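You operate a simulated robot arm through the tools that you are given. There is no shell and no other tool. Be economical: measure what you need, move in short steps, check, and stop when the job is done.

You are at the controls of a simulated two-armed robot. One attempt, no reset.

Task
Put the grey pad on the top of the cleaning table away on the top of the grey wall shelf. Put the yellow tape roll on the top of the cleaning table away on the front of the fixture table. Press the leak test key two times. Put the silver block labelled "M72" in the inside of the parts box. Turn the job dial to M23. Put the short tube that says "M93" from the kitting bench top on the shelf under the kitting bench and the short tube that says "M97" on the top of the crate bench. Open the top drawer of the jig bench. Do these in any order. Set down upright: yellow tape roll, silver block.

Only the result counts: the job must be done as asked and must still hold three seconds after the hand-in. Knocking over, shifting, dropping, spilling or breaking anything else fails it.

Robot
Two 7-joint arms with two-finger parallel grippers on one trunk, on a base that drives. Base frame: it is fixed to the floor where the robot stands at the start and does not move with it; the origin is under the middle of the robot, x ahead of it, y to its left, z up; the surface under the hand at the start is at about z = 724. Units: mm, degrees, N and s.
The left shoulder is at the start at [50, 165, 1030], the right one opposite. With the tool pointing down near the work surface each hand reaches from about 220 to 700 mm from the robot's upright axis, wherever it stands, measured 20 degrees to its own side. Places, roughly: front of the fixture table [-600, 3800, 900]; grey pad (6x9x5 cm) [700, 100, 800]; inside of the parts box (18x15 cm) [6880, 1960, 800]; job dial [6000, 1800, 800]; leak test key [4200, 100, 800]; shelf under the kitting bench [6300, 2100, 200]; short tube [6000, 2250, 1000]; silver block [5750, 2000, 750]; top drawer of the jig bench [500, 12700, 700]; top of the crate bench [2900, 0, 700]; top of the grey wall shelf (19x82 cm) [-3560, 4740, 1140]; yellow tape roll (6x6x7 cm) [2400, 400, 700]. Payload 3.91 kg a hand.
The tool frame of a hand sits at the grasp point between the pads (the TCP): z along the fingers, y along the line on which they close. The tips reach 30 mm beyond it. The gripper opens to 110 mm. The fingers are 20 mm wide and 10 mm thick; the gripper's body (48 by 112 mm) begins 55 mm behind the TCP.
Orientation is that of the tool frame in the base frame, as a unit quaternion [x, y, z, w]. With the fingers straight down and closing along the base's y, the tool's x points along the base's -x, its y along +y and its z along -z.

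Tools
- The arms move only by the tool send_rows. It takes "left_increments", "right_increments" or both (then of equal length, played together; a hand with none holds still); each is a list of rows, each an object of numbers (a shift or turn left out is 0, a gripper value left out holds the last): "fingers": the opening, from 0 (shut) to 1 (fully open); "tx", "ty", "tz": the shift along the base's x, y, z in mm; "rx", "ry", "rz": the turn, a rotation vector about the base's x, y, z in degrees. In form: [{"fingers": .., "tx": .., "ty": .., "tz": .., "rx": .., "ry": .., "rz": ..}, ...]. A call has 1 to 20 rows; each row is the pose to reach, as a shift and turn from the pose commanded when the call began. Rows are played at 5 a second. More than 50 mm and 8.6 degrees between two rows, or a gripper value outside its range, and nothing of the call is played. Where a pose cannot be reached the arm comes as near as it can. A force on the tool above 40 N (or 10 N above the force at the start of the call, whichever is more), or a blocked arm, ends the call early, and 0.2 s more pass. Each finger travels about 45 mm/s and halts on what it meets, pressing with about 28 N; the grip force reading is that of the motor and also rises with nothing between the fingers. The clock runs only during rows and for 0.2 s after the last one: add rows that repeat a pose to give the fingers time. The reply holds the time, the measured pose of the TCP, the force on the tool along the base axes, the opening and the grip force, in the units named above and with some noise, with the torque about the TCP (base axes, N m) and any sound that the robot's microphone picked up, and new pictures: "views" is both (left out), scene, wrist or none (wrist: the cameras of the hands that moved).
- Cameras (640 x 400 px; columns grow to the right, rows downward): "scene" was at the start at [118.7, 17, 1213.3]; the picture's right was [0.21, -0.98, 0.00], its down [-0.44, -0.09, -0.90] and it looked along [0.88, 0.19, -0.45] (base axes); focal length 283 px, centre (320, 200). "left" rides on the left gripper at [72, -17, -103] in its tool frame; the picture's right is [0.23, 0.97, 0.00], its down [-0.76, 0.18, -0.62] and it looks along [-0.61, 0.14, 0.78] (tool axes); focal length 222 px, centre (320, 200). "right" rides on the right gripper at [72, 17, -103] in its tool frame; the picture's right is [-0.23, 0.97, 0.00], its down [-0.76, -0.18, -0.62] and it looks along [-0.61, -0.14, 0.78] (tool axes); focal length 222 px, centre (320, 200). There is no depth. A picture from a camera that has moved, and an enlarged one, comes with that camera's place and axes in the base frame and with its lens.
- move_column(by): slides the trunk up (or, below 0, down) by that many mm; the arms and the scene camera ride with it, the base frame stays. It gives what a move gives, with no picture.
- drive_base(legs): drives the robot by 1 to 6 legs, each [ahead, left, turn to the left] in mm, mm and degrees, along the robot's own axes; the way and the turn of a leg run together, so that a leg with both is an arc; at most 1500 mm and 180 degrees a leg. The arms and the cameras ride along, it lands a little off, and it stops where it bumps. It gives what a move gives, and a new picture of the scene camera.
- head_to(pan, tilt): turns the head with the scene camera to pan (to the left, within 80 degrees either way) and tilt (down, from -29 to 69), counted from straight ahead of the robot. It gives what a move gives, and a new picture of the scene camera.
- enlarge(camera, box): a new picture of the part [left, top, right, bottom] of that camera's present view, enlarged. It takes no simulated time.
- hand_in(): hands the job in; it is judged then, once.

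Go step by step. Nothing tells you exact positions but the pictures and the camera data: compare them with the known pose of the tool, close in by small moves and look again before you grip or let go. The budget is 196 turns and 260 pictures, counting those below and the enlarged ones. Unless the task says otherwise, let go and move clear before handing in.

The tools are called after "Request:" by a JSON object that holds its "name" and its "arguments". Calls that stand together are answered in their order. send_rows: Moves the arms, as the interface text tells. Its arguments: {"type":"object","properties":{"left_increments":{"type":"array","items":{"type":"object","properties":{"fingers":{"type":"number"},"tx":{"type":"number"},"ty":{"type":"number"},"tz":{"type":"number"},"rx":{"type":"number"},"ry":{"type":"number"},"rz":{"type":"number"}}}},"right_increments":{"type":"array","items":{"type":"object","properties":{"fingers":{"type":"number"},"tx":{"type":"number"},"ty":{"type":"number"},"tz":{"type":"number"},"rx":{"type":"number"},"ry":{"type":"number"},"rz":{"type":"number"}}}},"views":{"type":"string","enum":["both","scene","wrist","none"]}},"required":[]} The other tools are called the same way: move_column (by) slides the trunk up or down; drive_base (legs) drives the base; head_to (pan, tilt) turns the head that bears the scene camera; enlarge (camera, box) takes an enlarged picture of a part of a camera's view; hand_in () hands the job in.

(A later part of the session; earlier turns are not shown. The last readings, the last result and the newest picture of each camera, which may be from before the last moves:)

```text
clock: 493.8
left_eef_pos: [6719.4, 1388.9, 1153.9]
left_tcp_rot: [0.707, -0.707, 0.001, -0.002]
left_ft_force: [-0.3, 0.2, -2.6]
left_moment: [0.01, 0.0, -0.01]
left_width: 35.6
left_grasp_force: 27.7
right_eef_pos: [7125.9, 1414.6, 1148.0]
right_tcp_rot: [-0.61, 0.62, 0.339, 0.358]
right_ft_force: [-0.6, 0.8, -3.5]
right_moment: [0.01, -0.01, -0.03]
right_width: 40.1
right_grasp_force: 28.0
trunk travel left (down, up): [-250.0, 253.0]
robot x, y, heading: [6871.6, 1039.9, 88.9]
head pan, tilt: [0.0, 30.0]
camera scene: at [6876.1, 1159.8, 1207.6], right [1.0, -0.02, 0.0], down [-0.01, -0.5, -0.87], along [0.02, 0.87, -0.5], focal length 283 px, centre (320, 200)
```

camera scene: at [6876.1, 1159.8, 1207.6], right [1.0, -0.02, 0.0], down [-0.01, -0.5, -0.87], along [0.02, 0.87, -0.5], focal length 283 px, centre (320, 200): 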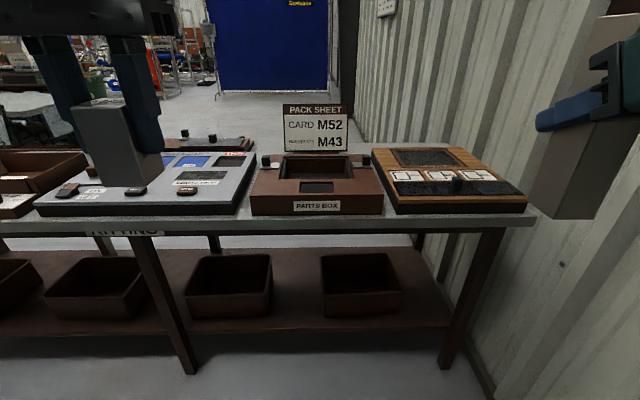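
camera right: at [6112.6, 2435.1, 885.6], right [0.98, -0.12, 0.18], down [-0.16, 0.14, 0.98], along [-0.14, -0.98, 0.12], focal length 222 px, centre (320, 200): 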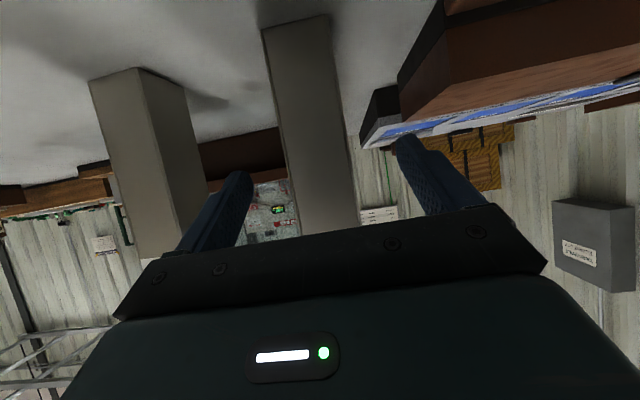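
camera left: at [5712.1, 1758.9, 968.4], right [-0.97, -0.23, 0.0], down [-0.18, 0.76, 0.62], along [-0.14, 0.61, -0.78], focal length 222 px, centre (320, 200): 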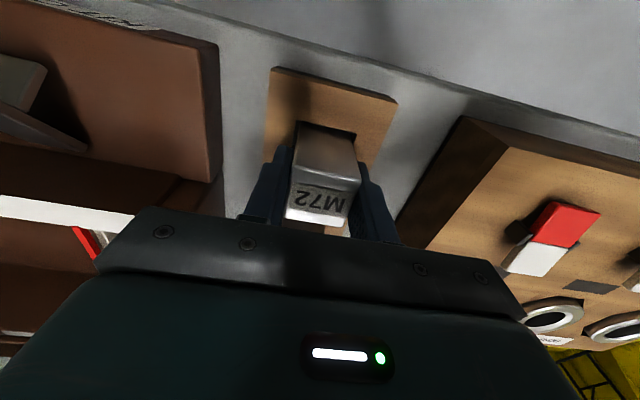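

The parts box opening is at about x 6780–6990, y 1897–2070, rim z≈857. Drive forward to reach it with the left hand.

Request:
{"name": "drive_base", "arguments": {"legs": [[0, -40, 1.1], [390, 0, 0]]}}

Request:
{"name": "head_to", "arguments": {"pan": 0, "tilt": 40}}

```text
clock: 497.0
left_eef_pos: [6753.4, 1782.5, 1153.2]
left_tcp_rot: [0.714, -0.7, 0.0, -0.001]
left_ft_force: [0.4, -0.7, -1.3]
left_moment: [-0.03, 0.01, 0.0]
left_width: 36.2
left_grasp_force: 28.1
right_eef_pos: [7160.0, 1815.9, 1147.3]
right_tcp_rot: [0.617, -0.613, -0.344, -0.353]
right_ft_force: [0.5, 0.4, -3.7]
right_moment: [-0.01, 0.0, 0.02]
right_width: 39.8
right_grasp_force: 27.5
trunk travel left (down, up): [-250.0, 253.0]
robot x, y, heading: [6919.9, 1436.8, 90.1]
head pan, tilt: [0.0, 30.0]
camera scene: at [6914.7, 1556.2, 1207.5], right [1.0, 0.0, 0.0], down [0.0, -0.5, -0.87], along [0.0, 0.87, -0.5], focal length 283 px, centre (320, 200)
```

scene: 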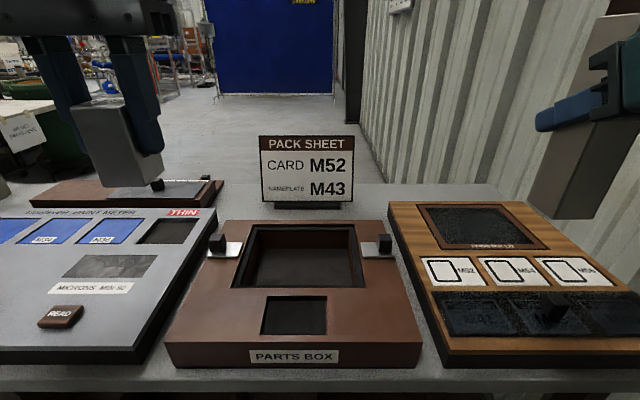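

```text
clock: 497.7
left_eef_pos: [6753.2, 1782.0, 1153.0]
left_tcp_rot: [0.715, -0.7, 0.0, -0.001]
left_ft_force: [-0.3, -0.7, -2.4]
left_moment: [0.03, -0.01, -0.01]
left_width: 35.8
left_grasp_force: 28.2
right_eef_pos: [7160.2, 1814.7, 1148.1]
right_tcp_rot: [0.616, -0.613, -0.344, -0.354]
right_ft_force: [0.5, 0.8, -2.9]
right_moment: [0.01, 0.02, 0.0]
right_width: 40.1
right_grasp_force: 28.0
trunk travel left (down, up): [-250.0, 253.0]
robot x, y, heading: [6916.1, 1436.5, 89.9]
head pan, tilt: [0.0, 40.0]
camera scene: at [6914.7, 1550.5, 1192.3], right [1.0, 0.0, 0.0], down [0.0, -0.64, -0.77], along [0.0, 0.77, -0.64], focal length 283 px, centre (320, 200)
```

scene: 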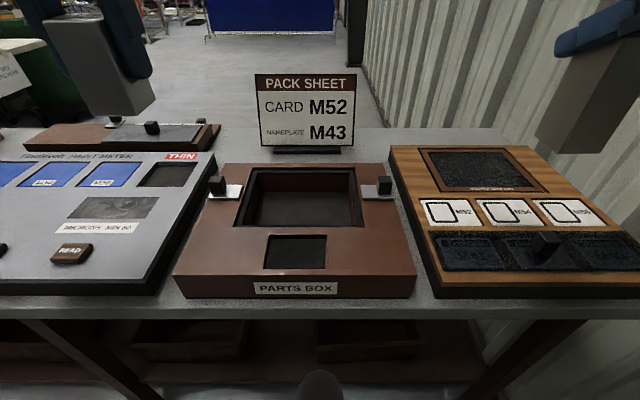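

Opening: x 6772–6985, y 1887–2063, centre (6878,1975). Move the block above the centre.

Request:
{"name": "send_rows", "arguments": {"left_increments": [{"tx": 20, "ty": 35, "rz": -1.5}, {"tx": 45, "ty": 70, "rz": -1.5}, {"tx": 70, "ty": 105, "tz": -15, "rz": -1.5}, {"tx": 95, "ty": 140, "tz": -30, "rz": -1.5}, {"tx": 115, "ty": 170, "tz": -50, "rz": -1.5}, {"tx": 125, "ty": 193, "tz": -80, "rz": -1.5}, {"tx": 125, "ty": 193, "tz": -120, "rz": -1.5}, {"tx": 125, "ty": 193, "tz": -150, "rz": -1.5}, {"tx": 125, "ty": 193, "tz": -150, "rz": -1.5}], "views": "both"}}

```text
clock: 499.7
left_eef_pos: [6879.8, 1976.2, 1003.4]
left_tcp_rot: [-0.705, 0.709, 0.0, 0.001]
left_ft_force: [0.7, 0.5, -1.9]
left_moment: [0.0, 0.01, -0.04]
left_width: 35.8
left_grasp_force: 27.8
right_eef_pos: [7159.2, 1816.0, 1148.0]
right_tcp_rot: [0.617, -0.613, -0.344, -0.354]
right_ft_force: [-0.7, 1.4, -3.4]
right_moment: [0.06, 0.03, 0.03]
right_width: 40.1
right_grasp_force: 28.0
trunk travel left (down, up): [-250.0, 253.0]
robot x, y, heading: [6917.0, 1434.6, 90.1]
head pan, tilt: [0.0, 40.0]
camera scene: at [6914.8, 1550.5, 1192.3], right [1.0, 0.0, 0.0], down [0.0, -0.64, -0.77], along [0.0, 0.77, -0.64], focal length 283 px, centre (320, 200)
camera left: at [6895.9, 1904.8, 1108.2], right [-0.98, -0.22, 0.0], down [-0.17, 0.76, 0.62], along [-0.14, 0.61, -0.78], focal length 222 px, centre (320, 200)
```

scene: 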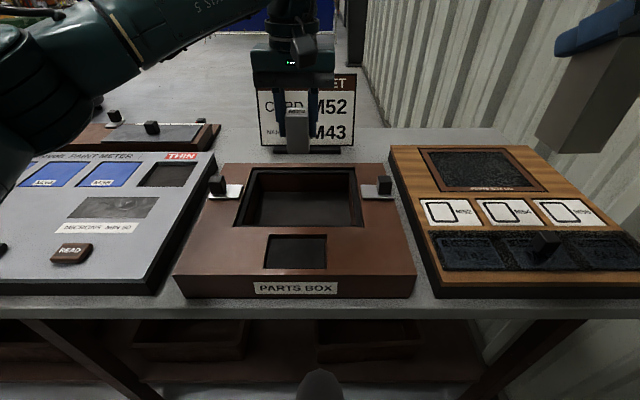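
left: 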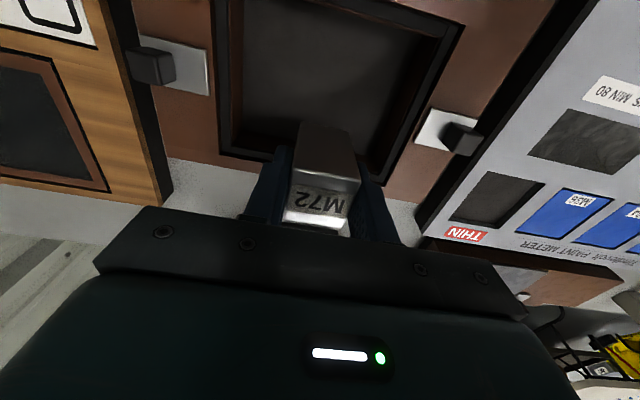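

Centred over the opening. Lower into the box.

Request:
{"name": "send_rows", "arguments": {"left_increments": [{"tz": -40}, {"tz": -80}, {"tz": -105}, {"tz": -118}, {"tz": -126}, {"tz": -132}, {"tz": -132}], "views": "both"}}

```text
clock: 501.3
left_eef_pos: [6878.0, 1975.2, 869.6]
left_tcp_rot: [-0.705, 0.709, -0.001, 0.002]
left_ft_force: [-0.6, 0.6, -2.0]
left_moment: [0.0, -0.01, 0.01]
left_width: 35.6
left_grasp_force: 28.0
right_eef_pos: [7159.4, 1816.1, 1148.8]
right_tcp_rot: [0.617, -0.614, -0.343, -0.354]
right_ft_force: [0.1, 0.5, -2.9]
right_moment: [0.02, 0.01, 0.02]
right_width: 39.9
right_grasp_force: 28.0
trunk travel left (down, up): [-250.0, 253.0]
robot x, y, heading: [6914.9, 1441.0, 90.0]
head pan, tilt: [0.0, 40.0]
camera scene: at [6914.8, 1550.6, 1192.2], right [1.0, 0.0, 0.0], down [0.0, -0.64, -0.77], along [0.0, 0.77, -0.64], focal length 283 px, centre (320, 200)
camera left: at [6894.9, 1904.0, 974.5], right [-0.98, -0.22, 0.0], down [-0.17, 0.76, 0.62], along [-0.14, 0.61, -0.78], focal length 222 px, centre (320, 200)
```

scene: 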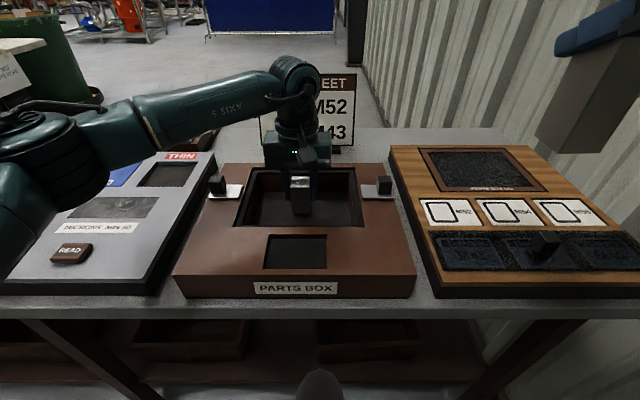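
left: 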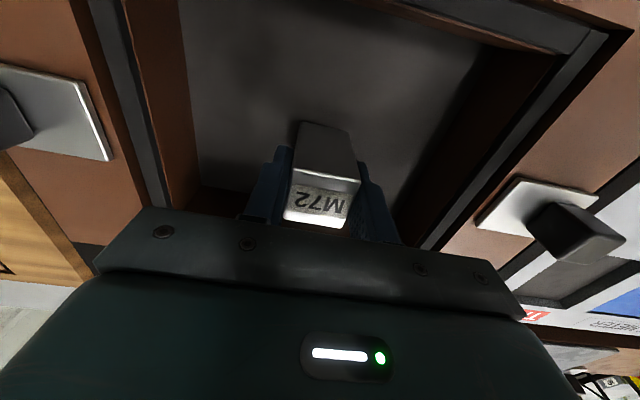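

Request:
{"name": "send_rows", "arguments": {"left_increments": [{"tz": -5}, {"tz": -9}, {"tz": -12}, {"tz": -12}], "views": "none"}}

```text
clock: 502.3
left_eef_pos: [6877.7, 1975.2, 858.7]
left_tcp_rot: [-0.705, 0.709, 0.0, 0.003]
left_ft_force: [-0.3, -1.0, -2.3]
left_moment: [-0.03, 0.02, 0.0]
left_width: 36.0
left_grasp_force: 27.5
right_eef_pos: [7160.1, 1816.2, 1147.8]
right_tcp_rot: [0.617, -0.613, -0.343, -0.354]
right_ft_force: [0.1, -0.4, -4.1]
right_moment: [0.02, -0.01, 0.01]
right_width: 39.8
right_grasp_force: 28.1
trunk travel left (down, up): [-250.0, 253.0]
robot x, y, heading: [6916.3, 1435.7, 89.8]
head pan, tilt: [0.0, 40.0]
```

Request:
{"name": "send_rows", "arguments": {"left_increments": [{"tz": -4}, {"tz": -8}, {"tz": -11}, {"tz": -14}, {"tz": -14}], "views": "wrist"}}

```text
clock: 503.5
left_eef_pos: [6877.7, 1975.2, 850.7]
left_tcp_rot: [-0.705, 0.709, 0.003, 0.006]
left_ft_force: [-2.9, 3.6, 34.7]
left_moment: [-0.31, 0.35, -0.04]
left_width: 35.8
left_grasp_force: 27.9
right_eef_pos: [7159.4, 1813.8, 1149.6]
right_tcp_rot: [0.617, -0.613, -0.344, -0.354]
right_ft_force: [-0.6, 0.2, -3.6]
right_moment: [-0.03, -0.02, -0.02]
right_width: 40.0
right_grasp_force: 28.2
trunk travel left (down, up): [-250.0, 253.0]
robot x, y, heading: [6918.3, 1439.1, 90.2]
head pan, tilt: [0.0, 40.0]
camera left: at [6894.8, 1903.3, 954.6], right [-0.97, -0.22, -0.01], down [-0.18, 0.76, 0.63], along [-0.13, 0.62, -0.78], focal length 222 px, centre (320, 200)
```

left: 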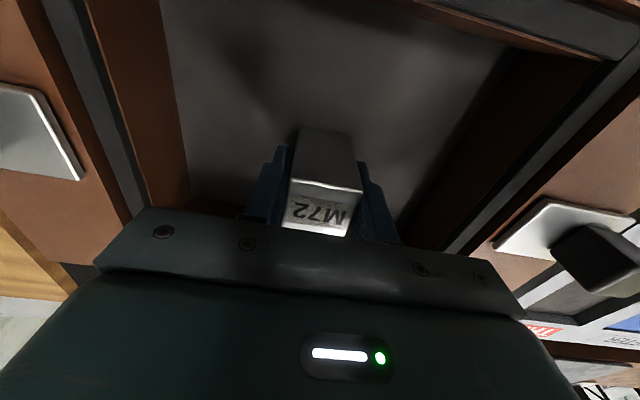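

On the floor of the box. Relieve, open, lift.

Request:
{"name": "send_rows", "arguments": {"left_increments": [{"tz": 4}, {"tz": 6}, {"tz": 6}, {"tz": 6, "fingers": 0.6}, {"tz": 6, "fingers": 0.6}, {"tz": 6, "fingers": 0.6}, {"tz": 6, "fingers": 0.6}, {"tz": 40, "fingers": 0.6}, {"tz": 80, "fingers": 0.6}, {"tz": 120, "fingers": 0.6}, {"tz": 160, "fingers": 0.6}], "views": "both"}}

```text
clock: 505.9
left_eef_pos: [6879.9, 1972.1, 1005.1]
left_tcp_rot: [-0.705, 0.709, 0.001, 0.002]
left_ft_force: [-0.4, -0.6, 0.5]
left_moment: [-0.01, -0.05, 0.04]
left_width: 66.2
left_grasp_force: 0.1
right_eef_pos: [7160.3, 1815.6, 1148.4]
right_tcp_rot: [0.617, -0.613, -0.343, -0.354]
right_ft_force: [-0.2, -0.8, -3.9]
right_moment: [0.03, 0.0, -0.02]
right_width: 39.8
right_grasp_force: 27.9
trunk travel left (down, up): [-250.0, 253.0]
robot x, y, heading: [6913.8, 1437.4, 90.1]
head pan, tilt: [0.0, 40.0]
camera scene: at [6914.9, 1550.1, 1192.3], right [1.0, 0.0, 0.0], down [0.0, -0.64, -0.77], along [0.0, 0.77, -0.64], focal length 283 px, centre (320, 200)
camera left: at [6896.2, 1901.1, 1109.3], right [-0.98, -0.22, 0.0], down [-0.17, 0.76, 0.63], along [-0.14, 0.61, -0.78], focal length 222 px, centre (320, 200)
```

scene: 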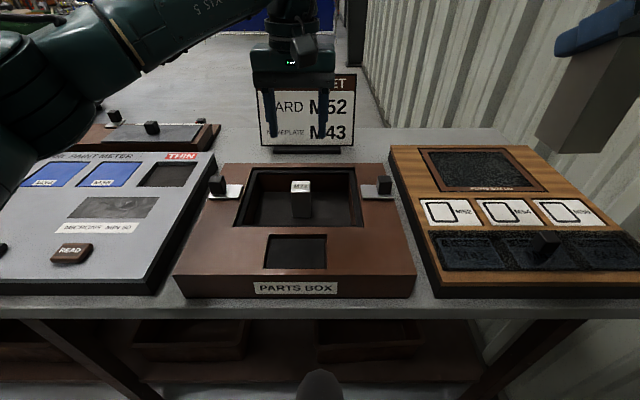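
left: 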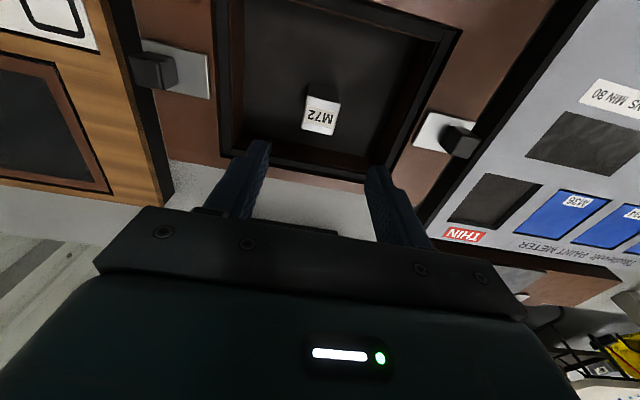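

M72 stands upright in the parts box. Retract and go to the job dial.

Request:
{"name": "send_rows", "arguments": {"left_increments": [{"tz": 45, "ty": -20}, {"tz": 90, "ty": -40, "tx": -20}, {"tz": 120, "ty": -80, "tx": -40}, {"tz": 140, "ty": -120, "tx": -60}, {"tz": 140, "ty": -160, "tx": -80}, {"tz": 140, "ty": -200, "tx": -100}], "views": "none"}}

Request:
{"name": "drive_base", "arguments": {"legs": [[-200, 0, 0], [0, 730, 0], [60, 0, 0]]}}

Request:
{"name": "head_to", "arguments": {"pan": 10, "tilt": 40}}

```text
refused: row 2 steps farther than a row can; nothing moved
```

```text
clock: 514.5
left_eef_pos: [6125.8, 1823.5, 1003.2]
left_tcp_rot: [0.714, -0.7, 0.0, -0.001]
left_ft_force: [-0.3, 0.8, -1.4]
left_moment: [0.01, 0.0, 0.01]
left_width: 66.0
left_grasp_force: 0.1
right_eef_pos: [6410.7, 1675.2, 1147.7]
right_tcp_rot: [0.625, -0.605, -0.349, -0.349]
right_ft_force: [0.3, 1.0, -3.6]
right_moment: [0.01, 0.01, -0.02]
right_width: 39.8
right_grasp_force: 27.9
trunk travel left (down, up): [-250.0, 253.0]
robot x, y, heading: [6174.0, 1291.4, 91.5]
head pan, tilt: [0.0, 40.0]
camera scene: at [6173.1, 1403.2, 1192.2], right [1.0, 0.03, 0.0], down [0.02, -0.64, -0.77], along [-0.02, 0.77, -0.64], focal length 283 px, centre (320, 200)
```

scene: 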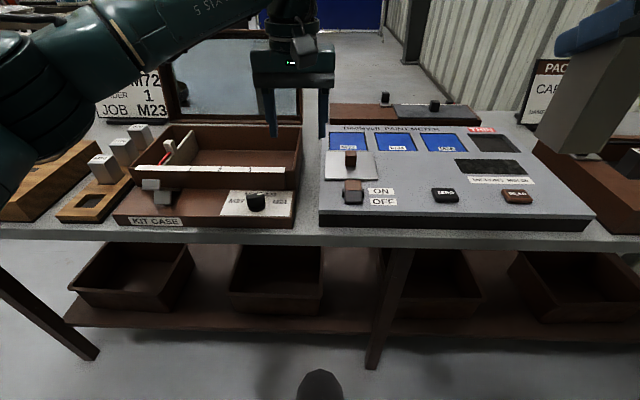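

```text
clock: 515.3
left_eef_pos: [6125.6, 1824.2, 1004.2]
left_tcp_rot: [0.715, -0.699, -0.001, -0.002]
left_ft_force: [-0.4, -0.3, -0.1]
left_moment: [0.01, 0.0, -0.02]
left_width: 66.0
left_grasp_force: 0.1
right_eef_pos: [6411.4, 1675.6, 1148.0]
right_tcp_rot: [0.625, -0.605, -0.348, -0.35]
right_ft_force: [1.2, -1.0, -3.7]
right_moment: [0.06, 0.01, 0.0]
right_width: 39.8
right_grasp_force: 27.3
trunk travel left (down, up): [-250.0, 253.0]
robot x, y, heading: [6175.9, 1289.5, 91.6]
head pan, tilt: [10.0, 40.0]
camera scene: at [6158.5, 1401.0, 1192.3], right [0.98, 0.2, 0.0], down [0.13, -0.63, -0.77], along [-0.15, 0.75, -0.64], focal length 283 px, centre (320, 200)
```

scene: 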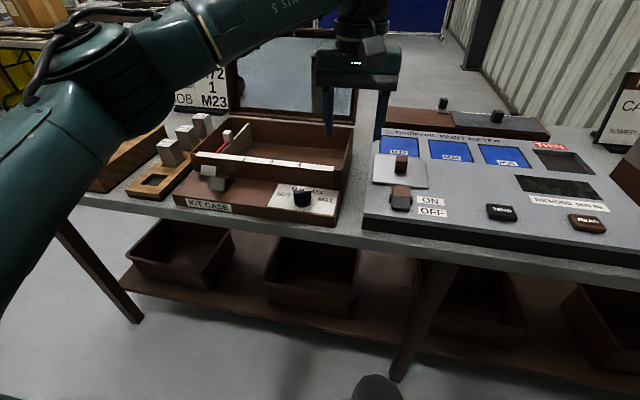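

No harm done (the hand stayed at 1005 mm height), but I'll keep moves and drives separate from now on. Look closely at the dial.

Request:
{"name": "enlarge", "arguments": {"camera": "scene", "box": [254, 165, 350, 225]}}

Request:
{"name": "send_rows", "arguments": {"left_increments": [{"tx": -40, "ty": -10}, {"tx": -75, "ty": -20}, {"tx": -75, "ty": -20}], "views": "wrist"}}

```text
6.67 times, centred on (302, 195) of scene
camera zoom: at [6158.5, 1401.0, 1192.3], right [0.98, 0.2, 0.0], down [0.13, -0.63, -0.77], along [-0.15, 0.75, -0.64], focal length 1886 px, centre (440, 233)
```

zoom: 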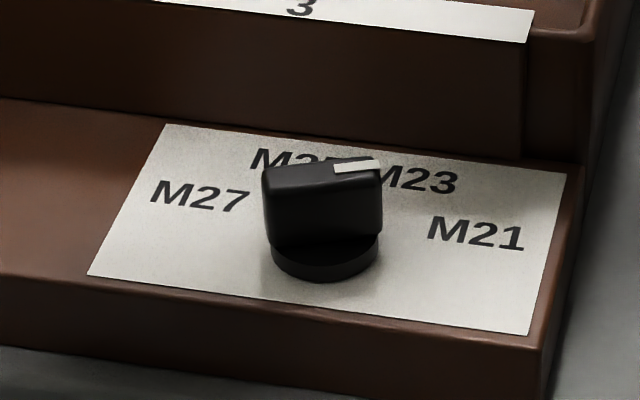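

```text
clock: 516.1
left_eef_pos: [6052.5, 1803.1, 1003.6]
left_tcp_rot: [0.714, -0.7, 0.0, -0.002]
left_ft_force: [-0.5, 0.0, 0.6]
left_moment: [0.02, 0.02, -0.01]
left_width: 65.9
left_grasp_force: 0.1
right_eef_pos: [6410.8, 1675.3, 1148.1]
right_tcp_rot: [0.625, -0.605, -0.348, -0.35]
right_ft_force: [0.5, 0.1, -4.1]
right_moment: [0.06, 0.01, -0.01]
right_width: 39.9
right_grasp_force: 28.3
trunk travel left (down, up): [-250.0, 253.0]
robot x, y, heading: [6178.5, 1287.2, 91.3]
head pan, tilt: [10.0, 40.0]
camera left: at [6070.8, 1732.2, 1107.6], right [-0.97, -0.25, 0.0], down [-0.19, 0.76, 0.63], along [-0.15, 0.61, -0.78], focal length 222 px, centre (320, 200)
```

left: 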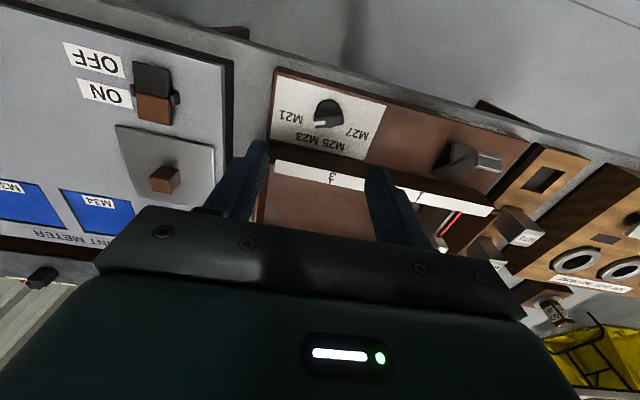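

Request:
{"name": "enlarge", "arguments": {"camera": "left", "box": [264, 65, 392, 165]}}

```text
4.00 times, centred on (328, 115) of left
camera zoom: at [6070.8, 1732.2, 1107.6], right [-0.97, -0.25, 0.0], down [-0.19, 0.76, 0.63], along [-0.15, 0.61, -0.78], focal length 888 px, centre (288, 540)
```

zoom: 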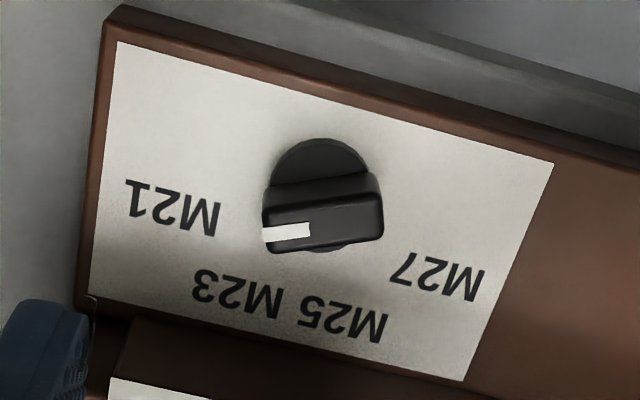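

Near-top view: marks sit at ≈22°, 67°, 112°, 157° (M21, M23, M25, M27) and the pointer is at ≈21° (M21). I need +45° CCW. Dial centre ≈(6041,1813), plate z≈826. Align the gripper across the knob bar (yaw −69°).

Request:
{"name": "send_rows", "arguments": {"left_increments": [{"rz": -8, "tx": -4, "ty": 3}, {"rz": -16, "tx": -8, "ty": 6}, {"rz": -24, "tx": -12, "ty": 10}, {"rz": -32, "tx": -12, "ty": 10}, {"rz": -40, "tx": -12, "ty": 10}, {"rz": -48, "tx": -12, "ty": 10}, {"rz": -56, "tx": -12, "ty": 10}, {"rz": -64, "tx": -12, "ty": 10}, {"rz": -69, "tx": -12, "ty": 10, "tz": -30}, {"rz": -69, "tx": -12, "ty": 10, "tz": -50}, {"rz": -69, "tx": -12, "ty": 10, "tz": -50}], "views": "both"}}

```text
clock: 518.5
left_eef_pos: [6090.2, 1719.9, 945.3]
left_tcp_rot: [-0.209, 0.978, 0.0, 0.0]
left_ft_force: [-0.4, 0.4, 0.5]
left_moment: [0.0, -0.02, 0.02]
left_width: 66.1
left_grasp_force: 0.1
left hand out of reach, approached as far as the arm can: row 6, 7, 8, 9, 10, 11
right_eef_pos: [6410.2, 1674.6, 1148.6]
right_tcp_rot: [0.626, -0.605, -0.348, -0.349]
right_ft_force: [-0.3, 0.0, -3.4]
right_moment: [0.01, 0.02, 0.0]
right_width: 40.1
right_grasp_force: 28.1
trunk travel left (down, up): [-250.0, 253.0]
robot x, y, heading: [6175.3, 1289.5, 91.5]
head pan, tilt: [10.0, 40.0]
camera scene: at [6158.4, 1400.7, 1192.3], right [0.98, 0.2, 0.0], down [0.13, -0.63, -0.77], along [-0.15, 0.75, -0.64], focal length 283 px, centre (320, 200)
camera left: at [6032.2, 1676.1, 1050.1], right [-0.6, 0.8, 0.0], down [0.62, 0.47, 0.62], along [0.5, 0.38, -0.78], focal length 222 px, centre (320, 200)
```

scene: 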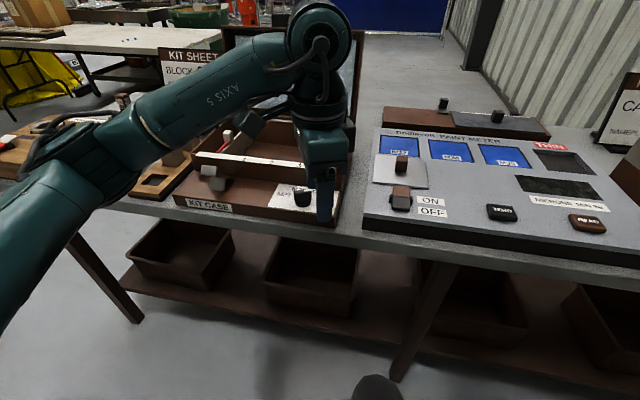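
left: 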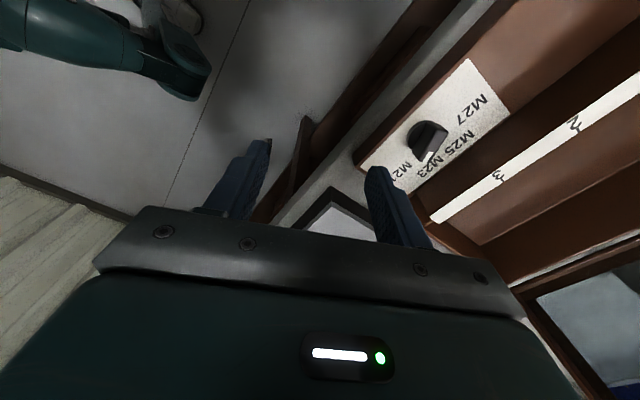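

Orientation is right but the arm's limit left it short by (−49,+93). I'll close the gap with the base.

Request:
{"name": "drive_base", "arguments": {"legs": [[94, 46, 0]]}}

Request:
{"name": "enlarge", "arguments": {"camera": "left", "box": [200, 60, 456, 220]}}

```text
clock: 519.6
left_eef_pos: [6041.1, 1814.7, 945.7]
left_tcp_rot: [-0.21, 0.978, 0.0, -0.001]
left_ft_force: [0.4, 0.3, -0.1]
left_moment: [0.0, 0.03, -0.01]
left_width: 65.8
left_grasp_force: 0.0
right_eef_pos: [6361.7, 1770.7, 1147.4]
right_tcp_rot: [0.626, -0.604, -0.348, -0.349]
right_ft_force: [0.5, -0.8, -3.2]
right_moment: [0.05, 0.0, 0.01]
right_width: 39.9
right_grasp_force: 27.7
trunk travel left (down, up): [-250.0, 253.0]
robot x, y, heading: [6132.5, 1387.9, 91.8]
head pan, tilt: [10.0, 40.0]
camera scene: at [6109.9, 1496.2, 1192.2], right [0.98, 0.2, 0.0], down [0.13, -0.63, -0.77], along [-0.16, 0.75, -0.64], focal length 283 px, centre (320, 200)
```

scene: 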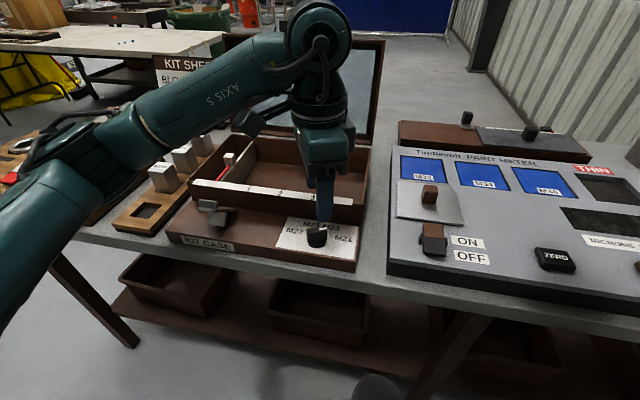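

```text
2.50 times, centred on (328, 140) of left
camera zoom: at [5983.2, 1771.4, 1050.0], right [-0.61, 0.8, 0.0], down [0.62, 0.48, 0.62], along [0.49, 0.38, -0.78], focal length 555 px, centre (300, 350)
```

zoom: 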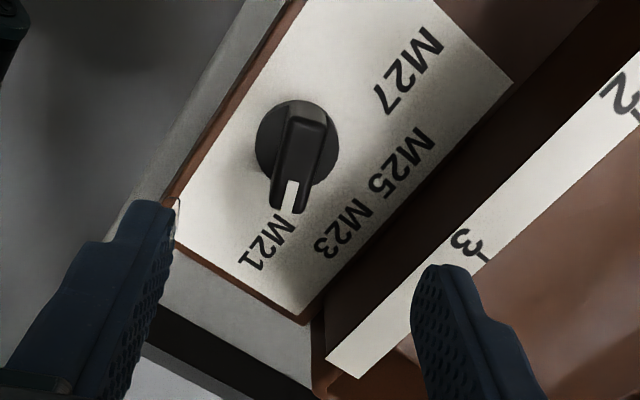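

Aligned over the knob (bar at ~24°, closing axis 114°). Narrow the fingers and descend around it.

Request:
{"name": "send_rows", "arguments": {"left_increments": [{"tx": -2, "ty": 1, "fingers": 0.42}, {"tx": -2, "ty": 1, "fingers": 0.42, "tz": -30}, {"tx": -2, "ty": 1, "tz": -60, "fingers": 0.42}, {"tx": -2, "ty": 1, "tz": -76, "fingers": 0.42}, {"tx": -2, "ty": 1, "tz": -76, "fingers": 0.42}], "views": "both"}}

```text
clock: 520.8
left_eef_pos: [6030.2, 1810.7, 912.4]
left_tcp_rot: [-0.216, 0.976, 0.001, -0.004]
left_ft_force: [0.3, -0.4, -0.2]
left_moment: [-0.02, -0.01, 0.04]
left_width: 46.1
left_grasp_force: 0.0
left hand out of reach, approached as far as the arm can: row 2, 3, 4, 5
right_eef_pos: [6362.7, 1770.9, 1147.4]
right_tcp_rot: [0.626, -0.604, -0.349, -0.348]
right_ft_force: [0.2, 0.3, -3.3]
right_moment: [0.03, 0.02, 0.02]
right_width: 39.9
right_grasp_force: 28.6
trunk travel left (down, up): [-250.0, 253.0]
robot x, y, heading: [6130.5, 1385.4, 91.8]
head pan, tilt: [10.0, 40.0]
camera scene: at [6110.1, 1495.8, 1192.3], right [0.98, 0.2, 0.0], down [0.13, -0.63, -0.77], along [-0.16, 0.75, -0.64], focal length 283 px, centre (320, 200)
camera left: at [5972.6, 1765.2, 1017.1], right [-0.62, 0.79, 0.0], down [0.62, 0.48, 0.62], along [0.49, 0.38, -0.78], focal length 222 px, centre (320, 200)
```

scene: 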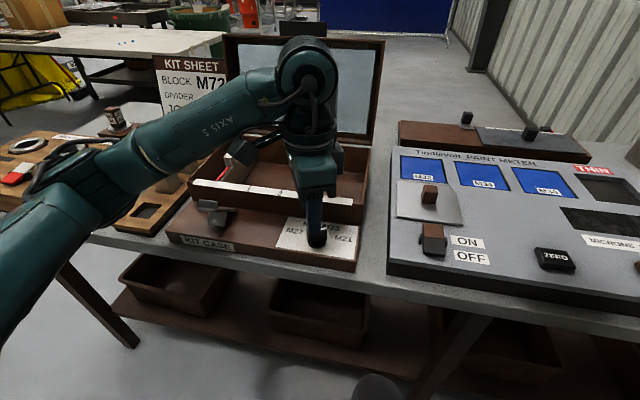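
left: 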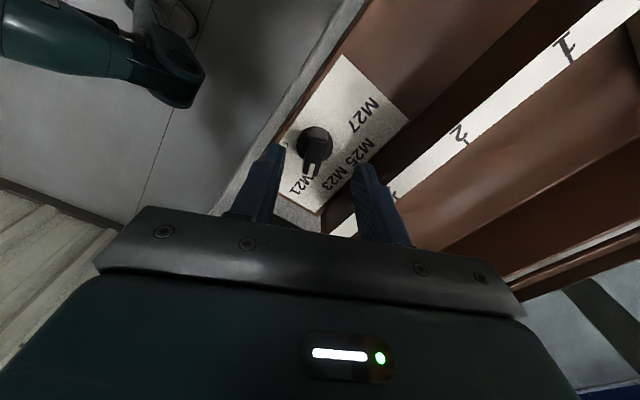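

The arm can't descend in this orientation; restore the pose and lower with the trunk instead.

Request:
{"name": "send_rows", "arguments": {"left_increments": [{"tx": 5, "ty": 2, "tz": 15, "rz": -0.5}, {"tx": 9, "ty": 4, "tz": 33, "rz": -0.7}, {"tx": 9, "ty": 4, "tz": 33, "rz": -0.7}], "views": "none"}}

Request:
{"name": "move_column", "arguments": {"by": -50}}

Request:
{"name": "enlarge", "arguments": {"camera": "left", "box": [200, 60, 456, 220]}}

```text
clock: 521.6
left_eef_pos: [6038.7, 1810.9, 944.0]
left_tcp_rot: [-0.207, 0.978, -0.001, 0.0]
left_ft_force: [-1.0, 1.0, -0.4]
left_moment: [0.01, -0.01, 0.01]
left_width: 45.8
left_grasp_force: 0.1
left hand out of reach, approached as far as the arm can: row 1
right_eef_pos: [6362.1, 1770.3, 1148.4]
right_tcp_rot: [0.625, -0.605, -0.349, -0.349]
right_ft_force: [0.1, -0.1, -3.1]
right_moment: [-0.02, -0.05, 0.01]
right_width: 39.9
right_grasp_force: 27.7
trunk travel left (down, up): [-250.0, 253.0]
robot x, y, heading: [6125.4, 1385.7, 91.9]
head pan, tilt: [10.0, 40.0]
```

```text
clock: 522.6
left_eef_pos: [6037.7, 1812.0, 894.0]
left_tcp_rot: [-0.207, 0.978, 0.0, 0.0]
left_ft_force: [-0.5, 0.2, 0.1]
left_moment: [-0.02, -0.04, 0.0]
left_width: 46.3
left_grasp_force: 0.1
right_eef_pos: [6361.7, 1769.7, 1097.8]
right_tcp_rot: [0.626, -0.604, -0.349, -0.349]
right_ft_force: [0.5, 0.2, -3.7]
right_moment: [-0.03, -0.02, 0.0]
right_width: 39.8
right_grasp_force: 28.2
trunk travel left (down, up): [-200.0, 303.0]
robot x, y, heading: [6130.1, 1383.0, 91.5]
head pan, tilt: [10.0, 40.0]
```

```text
2.50 times, centred on (328, 140) of left
camera zoom: at [5979.4, 1768.1, 999.2], right [-0.6, 0.8, 0.0], down [0.62, 0.47, 0.62], along [0.5, 0.37, -0.78], focal length 555 px, centre (300, 350)
```

zoom: 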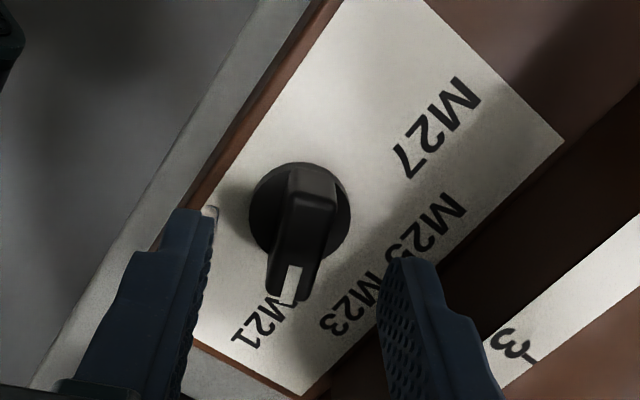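

Knob is centred between the fingers. Lower 26 mm more.

Request:
{"name": "move_column", "arguments": {"by": -26}}

Request:
{"name": "send_rows", "arguments": {"left_increments": [{"fingers": 0}, {"fingers": 0}, {"fingers": 0}, {"fingers": 0}, {"fingers": 0}], "views": "wrist"}}

```text
clock: 523.3
left_eef_pos: [6038.1, 1811.8, 868.2]
left_tcp_rot: [-0.207, 0.978, -0.002, 0.0]
left_ft_force: [-0.1, 0.0, 0.3]
left_moment: [0.01, 0.04, 0.02]
left_width: 45.9
left_grasp_force: 0.0
right_eef_pos: [6360.8, 1770.8, 1071.0]
right_tcp_rot: [0.625, -0.604, -0.349, -0.35]
right_ft_force: [-0.5, -0.5, -4.3]
right_moment: [0.04, 0.03, 0.0]
right_width: 39.6
right_grasp_force: 28.6
trunk travel left (down, up): [-174.0, 329.0]
robot x, y, heading: [6129.5, 1385.1, 91.8]
head pan, tilt: [10.0, 40.0]
```

```text
clock: 524.5
left_eef_pos: [6038.1, 1812.1, 867.3]
left_tcp_rot: [-0.207, 0.978, -0.001, 0.001]
left_ft_force: [-1.9, 0.7, 0.0]
left_moment: [0.36, -0.04, -0.05]
left_width: 13.7
left_grasp_force: 44.8
right_eef_pos: [6361.2, 1770.6, 1072.8]
right_tcp_rot: [0.626, -0.604, -0.349, -0.349]
right_ft_force: [-0.4, -0.4, -4.0]
right_moment: [0.06, 0.02, 0.01]
right_width: 40.0
right_grasp_force: 27.7
trunk travel left (down, up): [-174.0, 329.0]
robot x, y, heading: [6130.0, 1383.1, 91.7]
head pan, tilt: [10.0, 40.0]
camera left: at [5979.4, 1768.3, 973.1], right [-0.6, 0.8, 0.0], down [0.62, 0.47, 0.62], along [0.5, 0.37, -0.78], focal length 222 px, centre (320, 200)
```

left: 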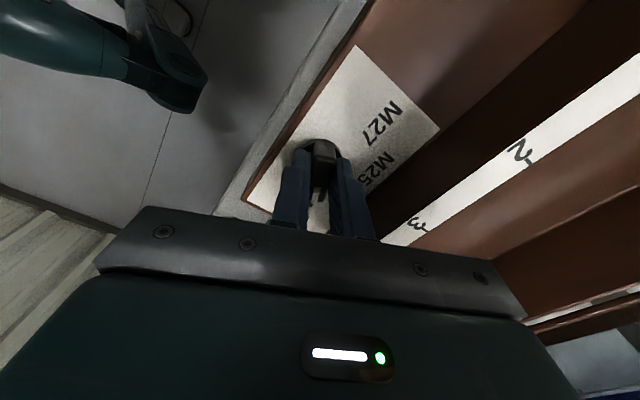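

Knob gripped. Turn +45°.

Request:
{"name": "send_rows", "arguments": {"left_increments": [{"rz": 7.5}, {"rz": 15}, {"rz": 22.5}, {"rz": 30}, {"rz": 37.5}, {"rz": 45}, {"rz": 45}], "views": "wrist"}}

```text
clock: 526.1
left_eef_pos: [6039.4, 1809.3, 867.6]
left_tcp_rot: [-0.566, 0.824, -0.002, 0.0]
left_ft_force: [3.9, -4.7, -2.0]
left_moment: [0.35, 0.04, -0.06]
left_width: 13.9
left_grasp_force: 45.0
right_eef_pos: [6361.0, 1770.1, 1071.2]
right_tcp_rot: [0.625, -0.605, -0.349, -0.349]
right_ft_force: [-0.9, 0.0, -3.3]
right_moment: [0.04, -0.01, 0.01]
right_width: 40.1
right_grasp_force: 28.2
trunk travel left (down, up): [-174.0, 329.0]
robot x, y, heading: [6129.1, 1386.1, 91.5]
head pan, tilt: [10.0, 40.0]
camera left: at [6029.3, 1738.6, 973.1], right [-0.99, 0.14, 0.0], down [0.11, 0.78, 0.62], along [0.09, 0.62, -0.78], focal length 222 px, centre (320, 200)
```

left: 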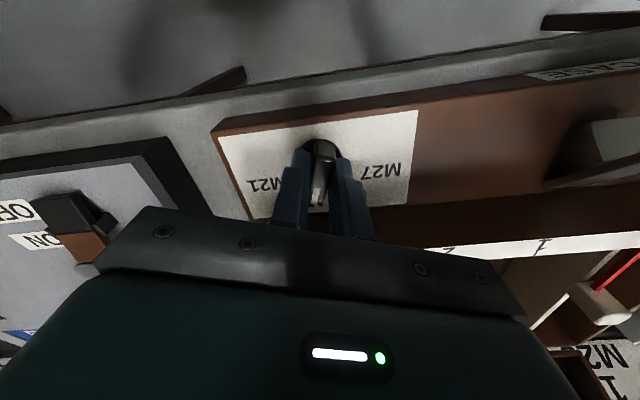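

Turned (axis now ≈69°, M23 at ≈67°). Open and raise the trunk to inspect.

Request:
{"name": "send_rows", "arguments": {"left_increments": [{"fingers": 0.42}, {"fingers": 0.42}, {"fingers": 0.42}, {"fingers": 0.42}], "views": "none"}}

Request:
{"name": "move_column", "arguments": {"by": 76}}

Request:
{"name": "enlarge", "arguments": {"camera": "left", "box": [200, 60, 456, 220]}}

```text
clock: 527.1
left_eef_pos: [6038.7, 1811.3, 867.7]
left_tcp_rot: [-0.565, 0.825, -0.001, 0.0]
left_ft_force: [0.1, 1.1, 0.8]
left_moment: [-0.03, -0.02, 0.01]
left_width: 46.2
left_grasp_force: 0.1
right_eef_pos: [6361.4, 1770.6, 1072.1]
right_tcp_rot: [0.626, -0.604, -0.349, -0.348]
right_ft_force: [-0.4, -0.6, -3.9]
right_moment: [0.05, -0.04, 0.01]
right_width: 39.9
right_grasp_force: 28.1
trunk travel left (down, up): [-174.0, 329.0]
robot x, y, heading: [6127.4, 1386.0, 92.1]
head pan, tilt: [10.0, 40.0]
```

```text
clock: 528.2
left_eef_pos: [6038.1, 1812.6, 945.1]
left_tcp_rot: [-0.566, 0.825, -0.001, 0.0]
left_ft_force: [-0.1, -0.6, -1.3]
left_moment: [0.02, -0.02, 0.01]
left_width: 46.4
left_grasp_force: 0.1
right_eef_pos: [6361.3, 1770.3, 1147.5]
right_tcp_rot: [0.626, -0.604, -0.349, -0.348]
right_ft_force: [-0.6, 0.6, -3.6]
right_moment: [0.04, -0.04, 0.02]
right_width: 40.3
right_grasp_force: 27.4
trunk travel left (down, up): [-250.0, 253.0]
robot x, y, heading: [6128.8, 1382.9, 91.8]
head pan, tilt: [10.0, 40.0]
```

```text
2.50 times, centred on (328, 140) of left
camera zoom: at [6028.6, 1739.2, 1048.9], right [-0.99, 0.14, 0.0], down [0.11, 0.78, 0.62], along [0.09, 0.62, -0.78], focal length 555 px, centre (300, 350)
```

zoom: 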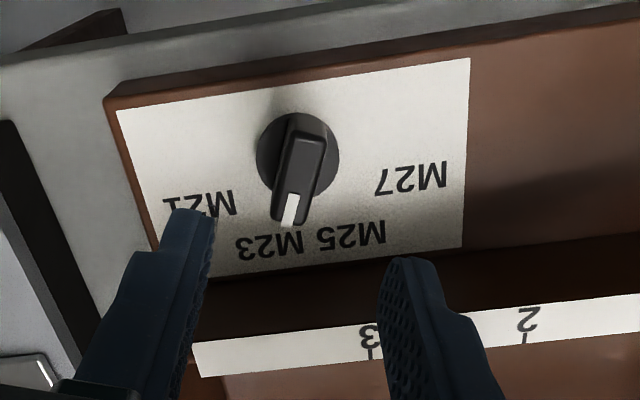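

The pointer reads M23. Retract the left hand and straighten it.

Request:
{"name": "send_rows", "arguments": {"left_increments": [{"tz": 40, "rz": 5}, {"tz": 80, "rz": 10}, {"tz": 100, "ty": -30, "rz": 15}, {"tz": 100, "ty": -70, "rz": 20}, {"tz": 100, "ty": -110, "rz": 20}, {"tz": 100, "ty": -150, "rz": 20}, {"tz": 100, "ty": -150, "tx": -40, "rz": 20}], "views": "none"}}

```text
clock: 529.8
left_eef_pos: [5999.9, 1662.7, 1043.7]
left_tcp_rot: [-0.701, 0.713, -0.002, 0.0]
left_ft_force: [-0.4, 0.1, -0.1]
left_moment: [0.02, -0.01, 0.0]
left_width: 46.2
left_grasp_force: 0.1
right_eef_pos: [6361.0, 1770.3, 1147.9]
right_tcp_rot: [0.626, -0.604, -0.348, -0.349]
right_ft_force: [0.5, -0.4, -2.7]
right_moment: [0.02, -0.01, 0.0]
right_width: 40.0
right_grasp_force: 27.9
trunk travel left (down, up): [-250.0, 253.0]
robot x, y, heading: [6129.5, 1382.5, 91.7]
head pan, tilt: [10.0, 40.0]
```

Request:
{"name": "drive_base", "arguments": {"legs": [[-400, 0, -1.7], [0, 1250, 0], [0, 0, 90], [0, 0, 90]]}}

Request:
{"name": "head_to", "arguments": {"pan": -20, "tilt": 20}}

```text
clock: 550.5
left_eef_pos: [4999.9, 696.7, 1043.7]
left_tcp_rot: [0.753, 0.658, 0.0, -0.001]
left_ft_force: [-0.2, 0.3, 0.3]
left_moment: [0.01, -0.01, 0.03]
left_width: 46.5
left_grasp_force: 0.1
right_eef_pos: [4627.8, 632.6, 1147.5]
right_tcp_rot: [0.64, 0.589, -0.369, 0.328]
right_ft_force: [0.1, 0.6, -4.8]
right_moment: [-0.03, 0.01, -0.02]
right_width: 40.0
right_grasp_force: 28.4
trunk travel left (down, up): [-250.0, 253.0]
robot x, y, heading: [4903.6, 989.7, -95.0]
head pan, tilt: [10.0, 40.0]
camera scene: at [4910.1, 871.4, 1192.3], right [-1.0, -0.09, 0.0], down [-0.06, 0.64, -0.77], along [0.07, -0.76, -0.64], focal length 283 px, centre (320, 200)
```

scene: 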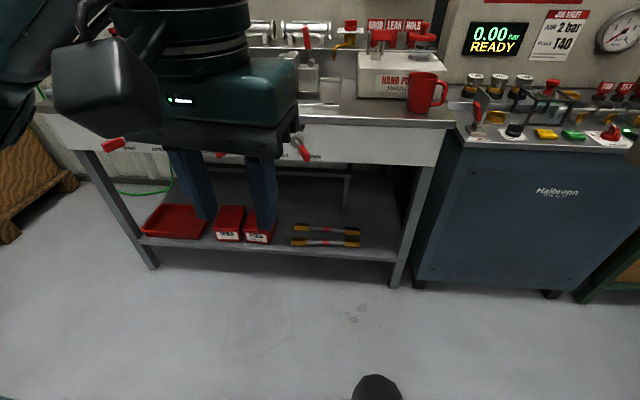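

```text
clock: 551.4
left_eef_pos: [5000.6, 696.9, 1043.6]
left_tcp_rot: [0.754, 0.657, 0.0, -0.001]
left_ft_force: [0.3, 0.4, 0.6]
left_moment: [-0.02, -0.03, 0.02]
left_width: 46.2
left_grasp_force: 0.1
right_eef_pos: [4628.5, 631.9, 1147.6]
right_tcp_rot: [0.64, 0.589, -0.369, 0.328]
right_ft_force: [-0.4, -0.5, -3.6]
right_moment: [-0.04, 0.02, -0.02]
right_width: 40.0
right_grasp_force: 27.9
trunk travel left (down, up): [-250.0, 253.0]
robot x, y, heading: [4905.9, 984.8, -95.0]
head pan, tilt: [-20.0, 20.0]
camera scene: at [4863.4, 871.6, 1223.6], right [-0.91, 0.42, 0.0], down [0.14, 0.31, -0.94], along [-0.4, -0.85, -0.34], focal length 283 px, centre (320, 200)
```

scene: 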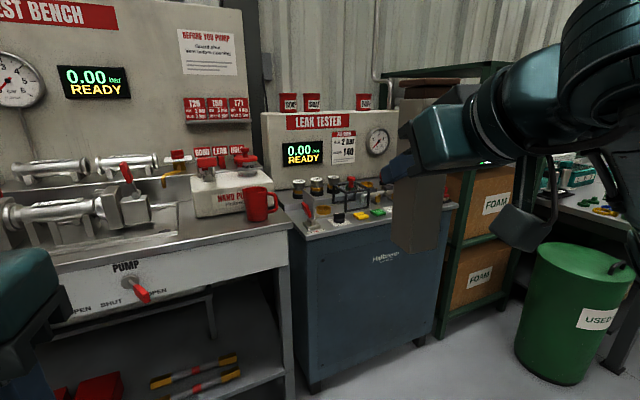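

The leak tester console is right; its front edge is at y≈122, z≈760. Move in front of it and look closer.

Request:
{"name": "drive_base", "arguments": {"legs": [[0, 0, 5], [0, -680, 0], [180, 0, 0]]}}

Request:
{"name": "head_to", "arguments": {"pan": 0, "tilt": 38}}

```text
clock: 559.2
left_eef_pos: [4359.2, 527.1, 1044.3]
left_tcp_rot: [0.73, 0.683, 0.0, -0.001]
left_ft_force: [-0.1, 0.5, 0.1]
left_moment: [0.0, 0.02, 0.0]
left_width: 46.4
left_grasp_force: 0.1
right_eef_pos: [3991.9, 436.0, 1146.8]
right_tcp_rot: [0.619, 0.611, -0.357, 0.34]
right_ft_force: [-0.2, -0.2, -3.4]
right_moment: [-0.03, 0.0, 0.01]
right_width: 39.9
right_grasp_force: 27.8
trunk travel left (down, up): [-250.0, 253.0]
robot x, y, heading: [4239.9, 809.3, -90.9]
head pan, tilt: [-20.0, 20.0]
camera scene: at [4209.7, 692.2, 1223.6], right [-0.93, 0.36, 0.0], down [0.12, 0.32, -0.94], along [-0.34, -0.88, -0.34], focal length 283 px, centre (320, 200)
```

scene: 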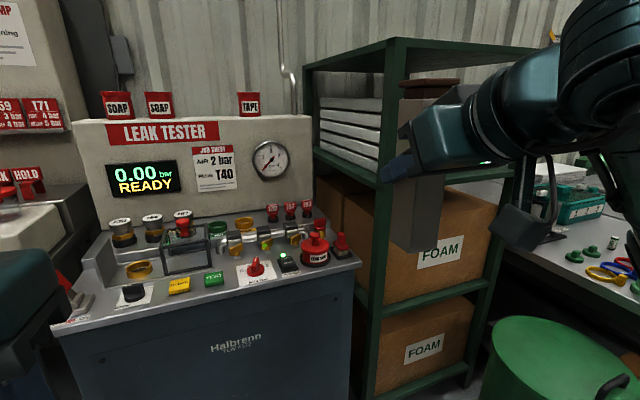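

```text
clock: 560.1
left_eef_pos: [4358.2, 527.9, 1043.4]
left_tcp_rot: [0.73, 0.684, -0.001, -0.002]
left_ft_force: [0.1, -0.1, -0.4]
left_moment: [0.0, 0.01, -0.03]
left_width: 46.3
left_grasp_force: 0.0
right_eef_pos: [3991.5, 438.6, 1146.6]
right_tcp_rot: [0.619, 0.611, -0.358, 0.34]
right_ft_force: [-0.2, -0.7, -4.9]
right_moment: [-0.03, -0.01, 0.0]
right_width: 40.2
right_grasp_force: 28.1
trunk travel left (down, up): [-250.0, 253.0]
robot x, y, heading: [4243.5, 810.9, -90.9]
head pan, tilt: [0.0, 38.0]
camera scene: at [4241.6, 693.3, 1195.3], right [-1.0, 0.02, 0.0], down [0.01, 0.62, -0.79], along [-0.01, -0.79, -0.62], focal length 283 px, centre (320, 200)
```

scene: 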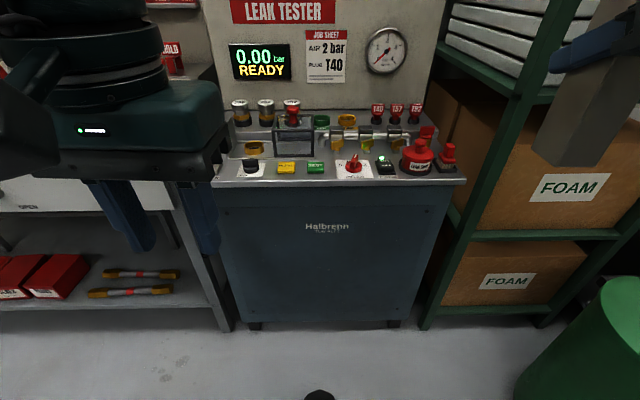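

Request:
{"name": "enlarge", "arguments": {"camera": "scene", "box": [225, 120, 465, 190]}}

Request:
{"name": "enlarge", "arguments": {"camera": "scene", "box": [230, 140, 340, 190]}}

```text
2.67 times, centred on (345, 155) of scene
camera zoom: at [4241.6, 693.3, 1195.3], right [-1.0, 0.02, 0.0], down [0.01, 0.62, -0.79], along [-0.01, -0.79, -0.62], focal length 754 px, centre (253, 320)
```

zoom: 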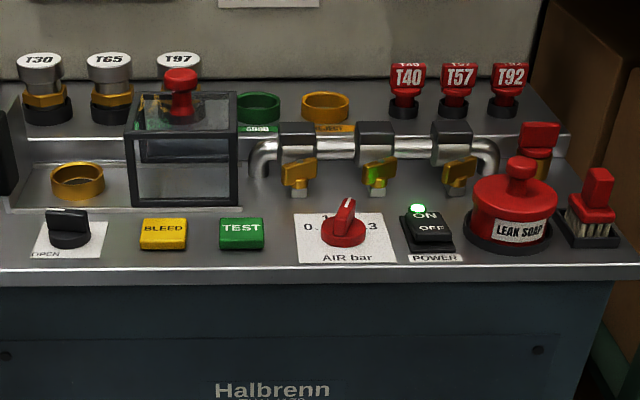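

```text
5.82 times, centred on (285, 165) of scene
camera zoom: at [4241.6, 693.3, 1195.3], right [-1.0, 0.02, 0.0], down [0.01, 0.62, -0.79], along [-0.01, -0.79, -0.62], focal length 1646 px, centre (524, 404)
```

zoom: 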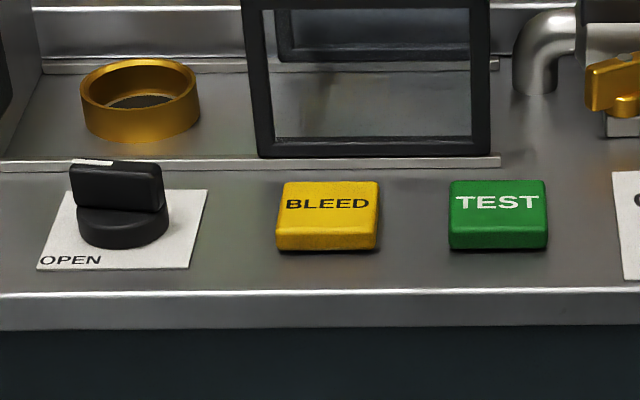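

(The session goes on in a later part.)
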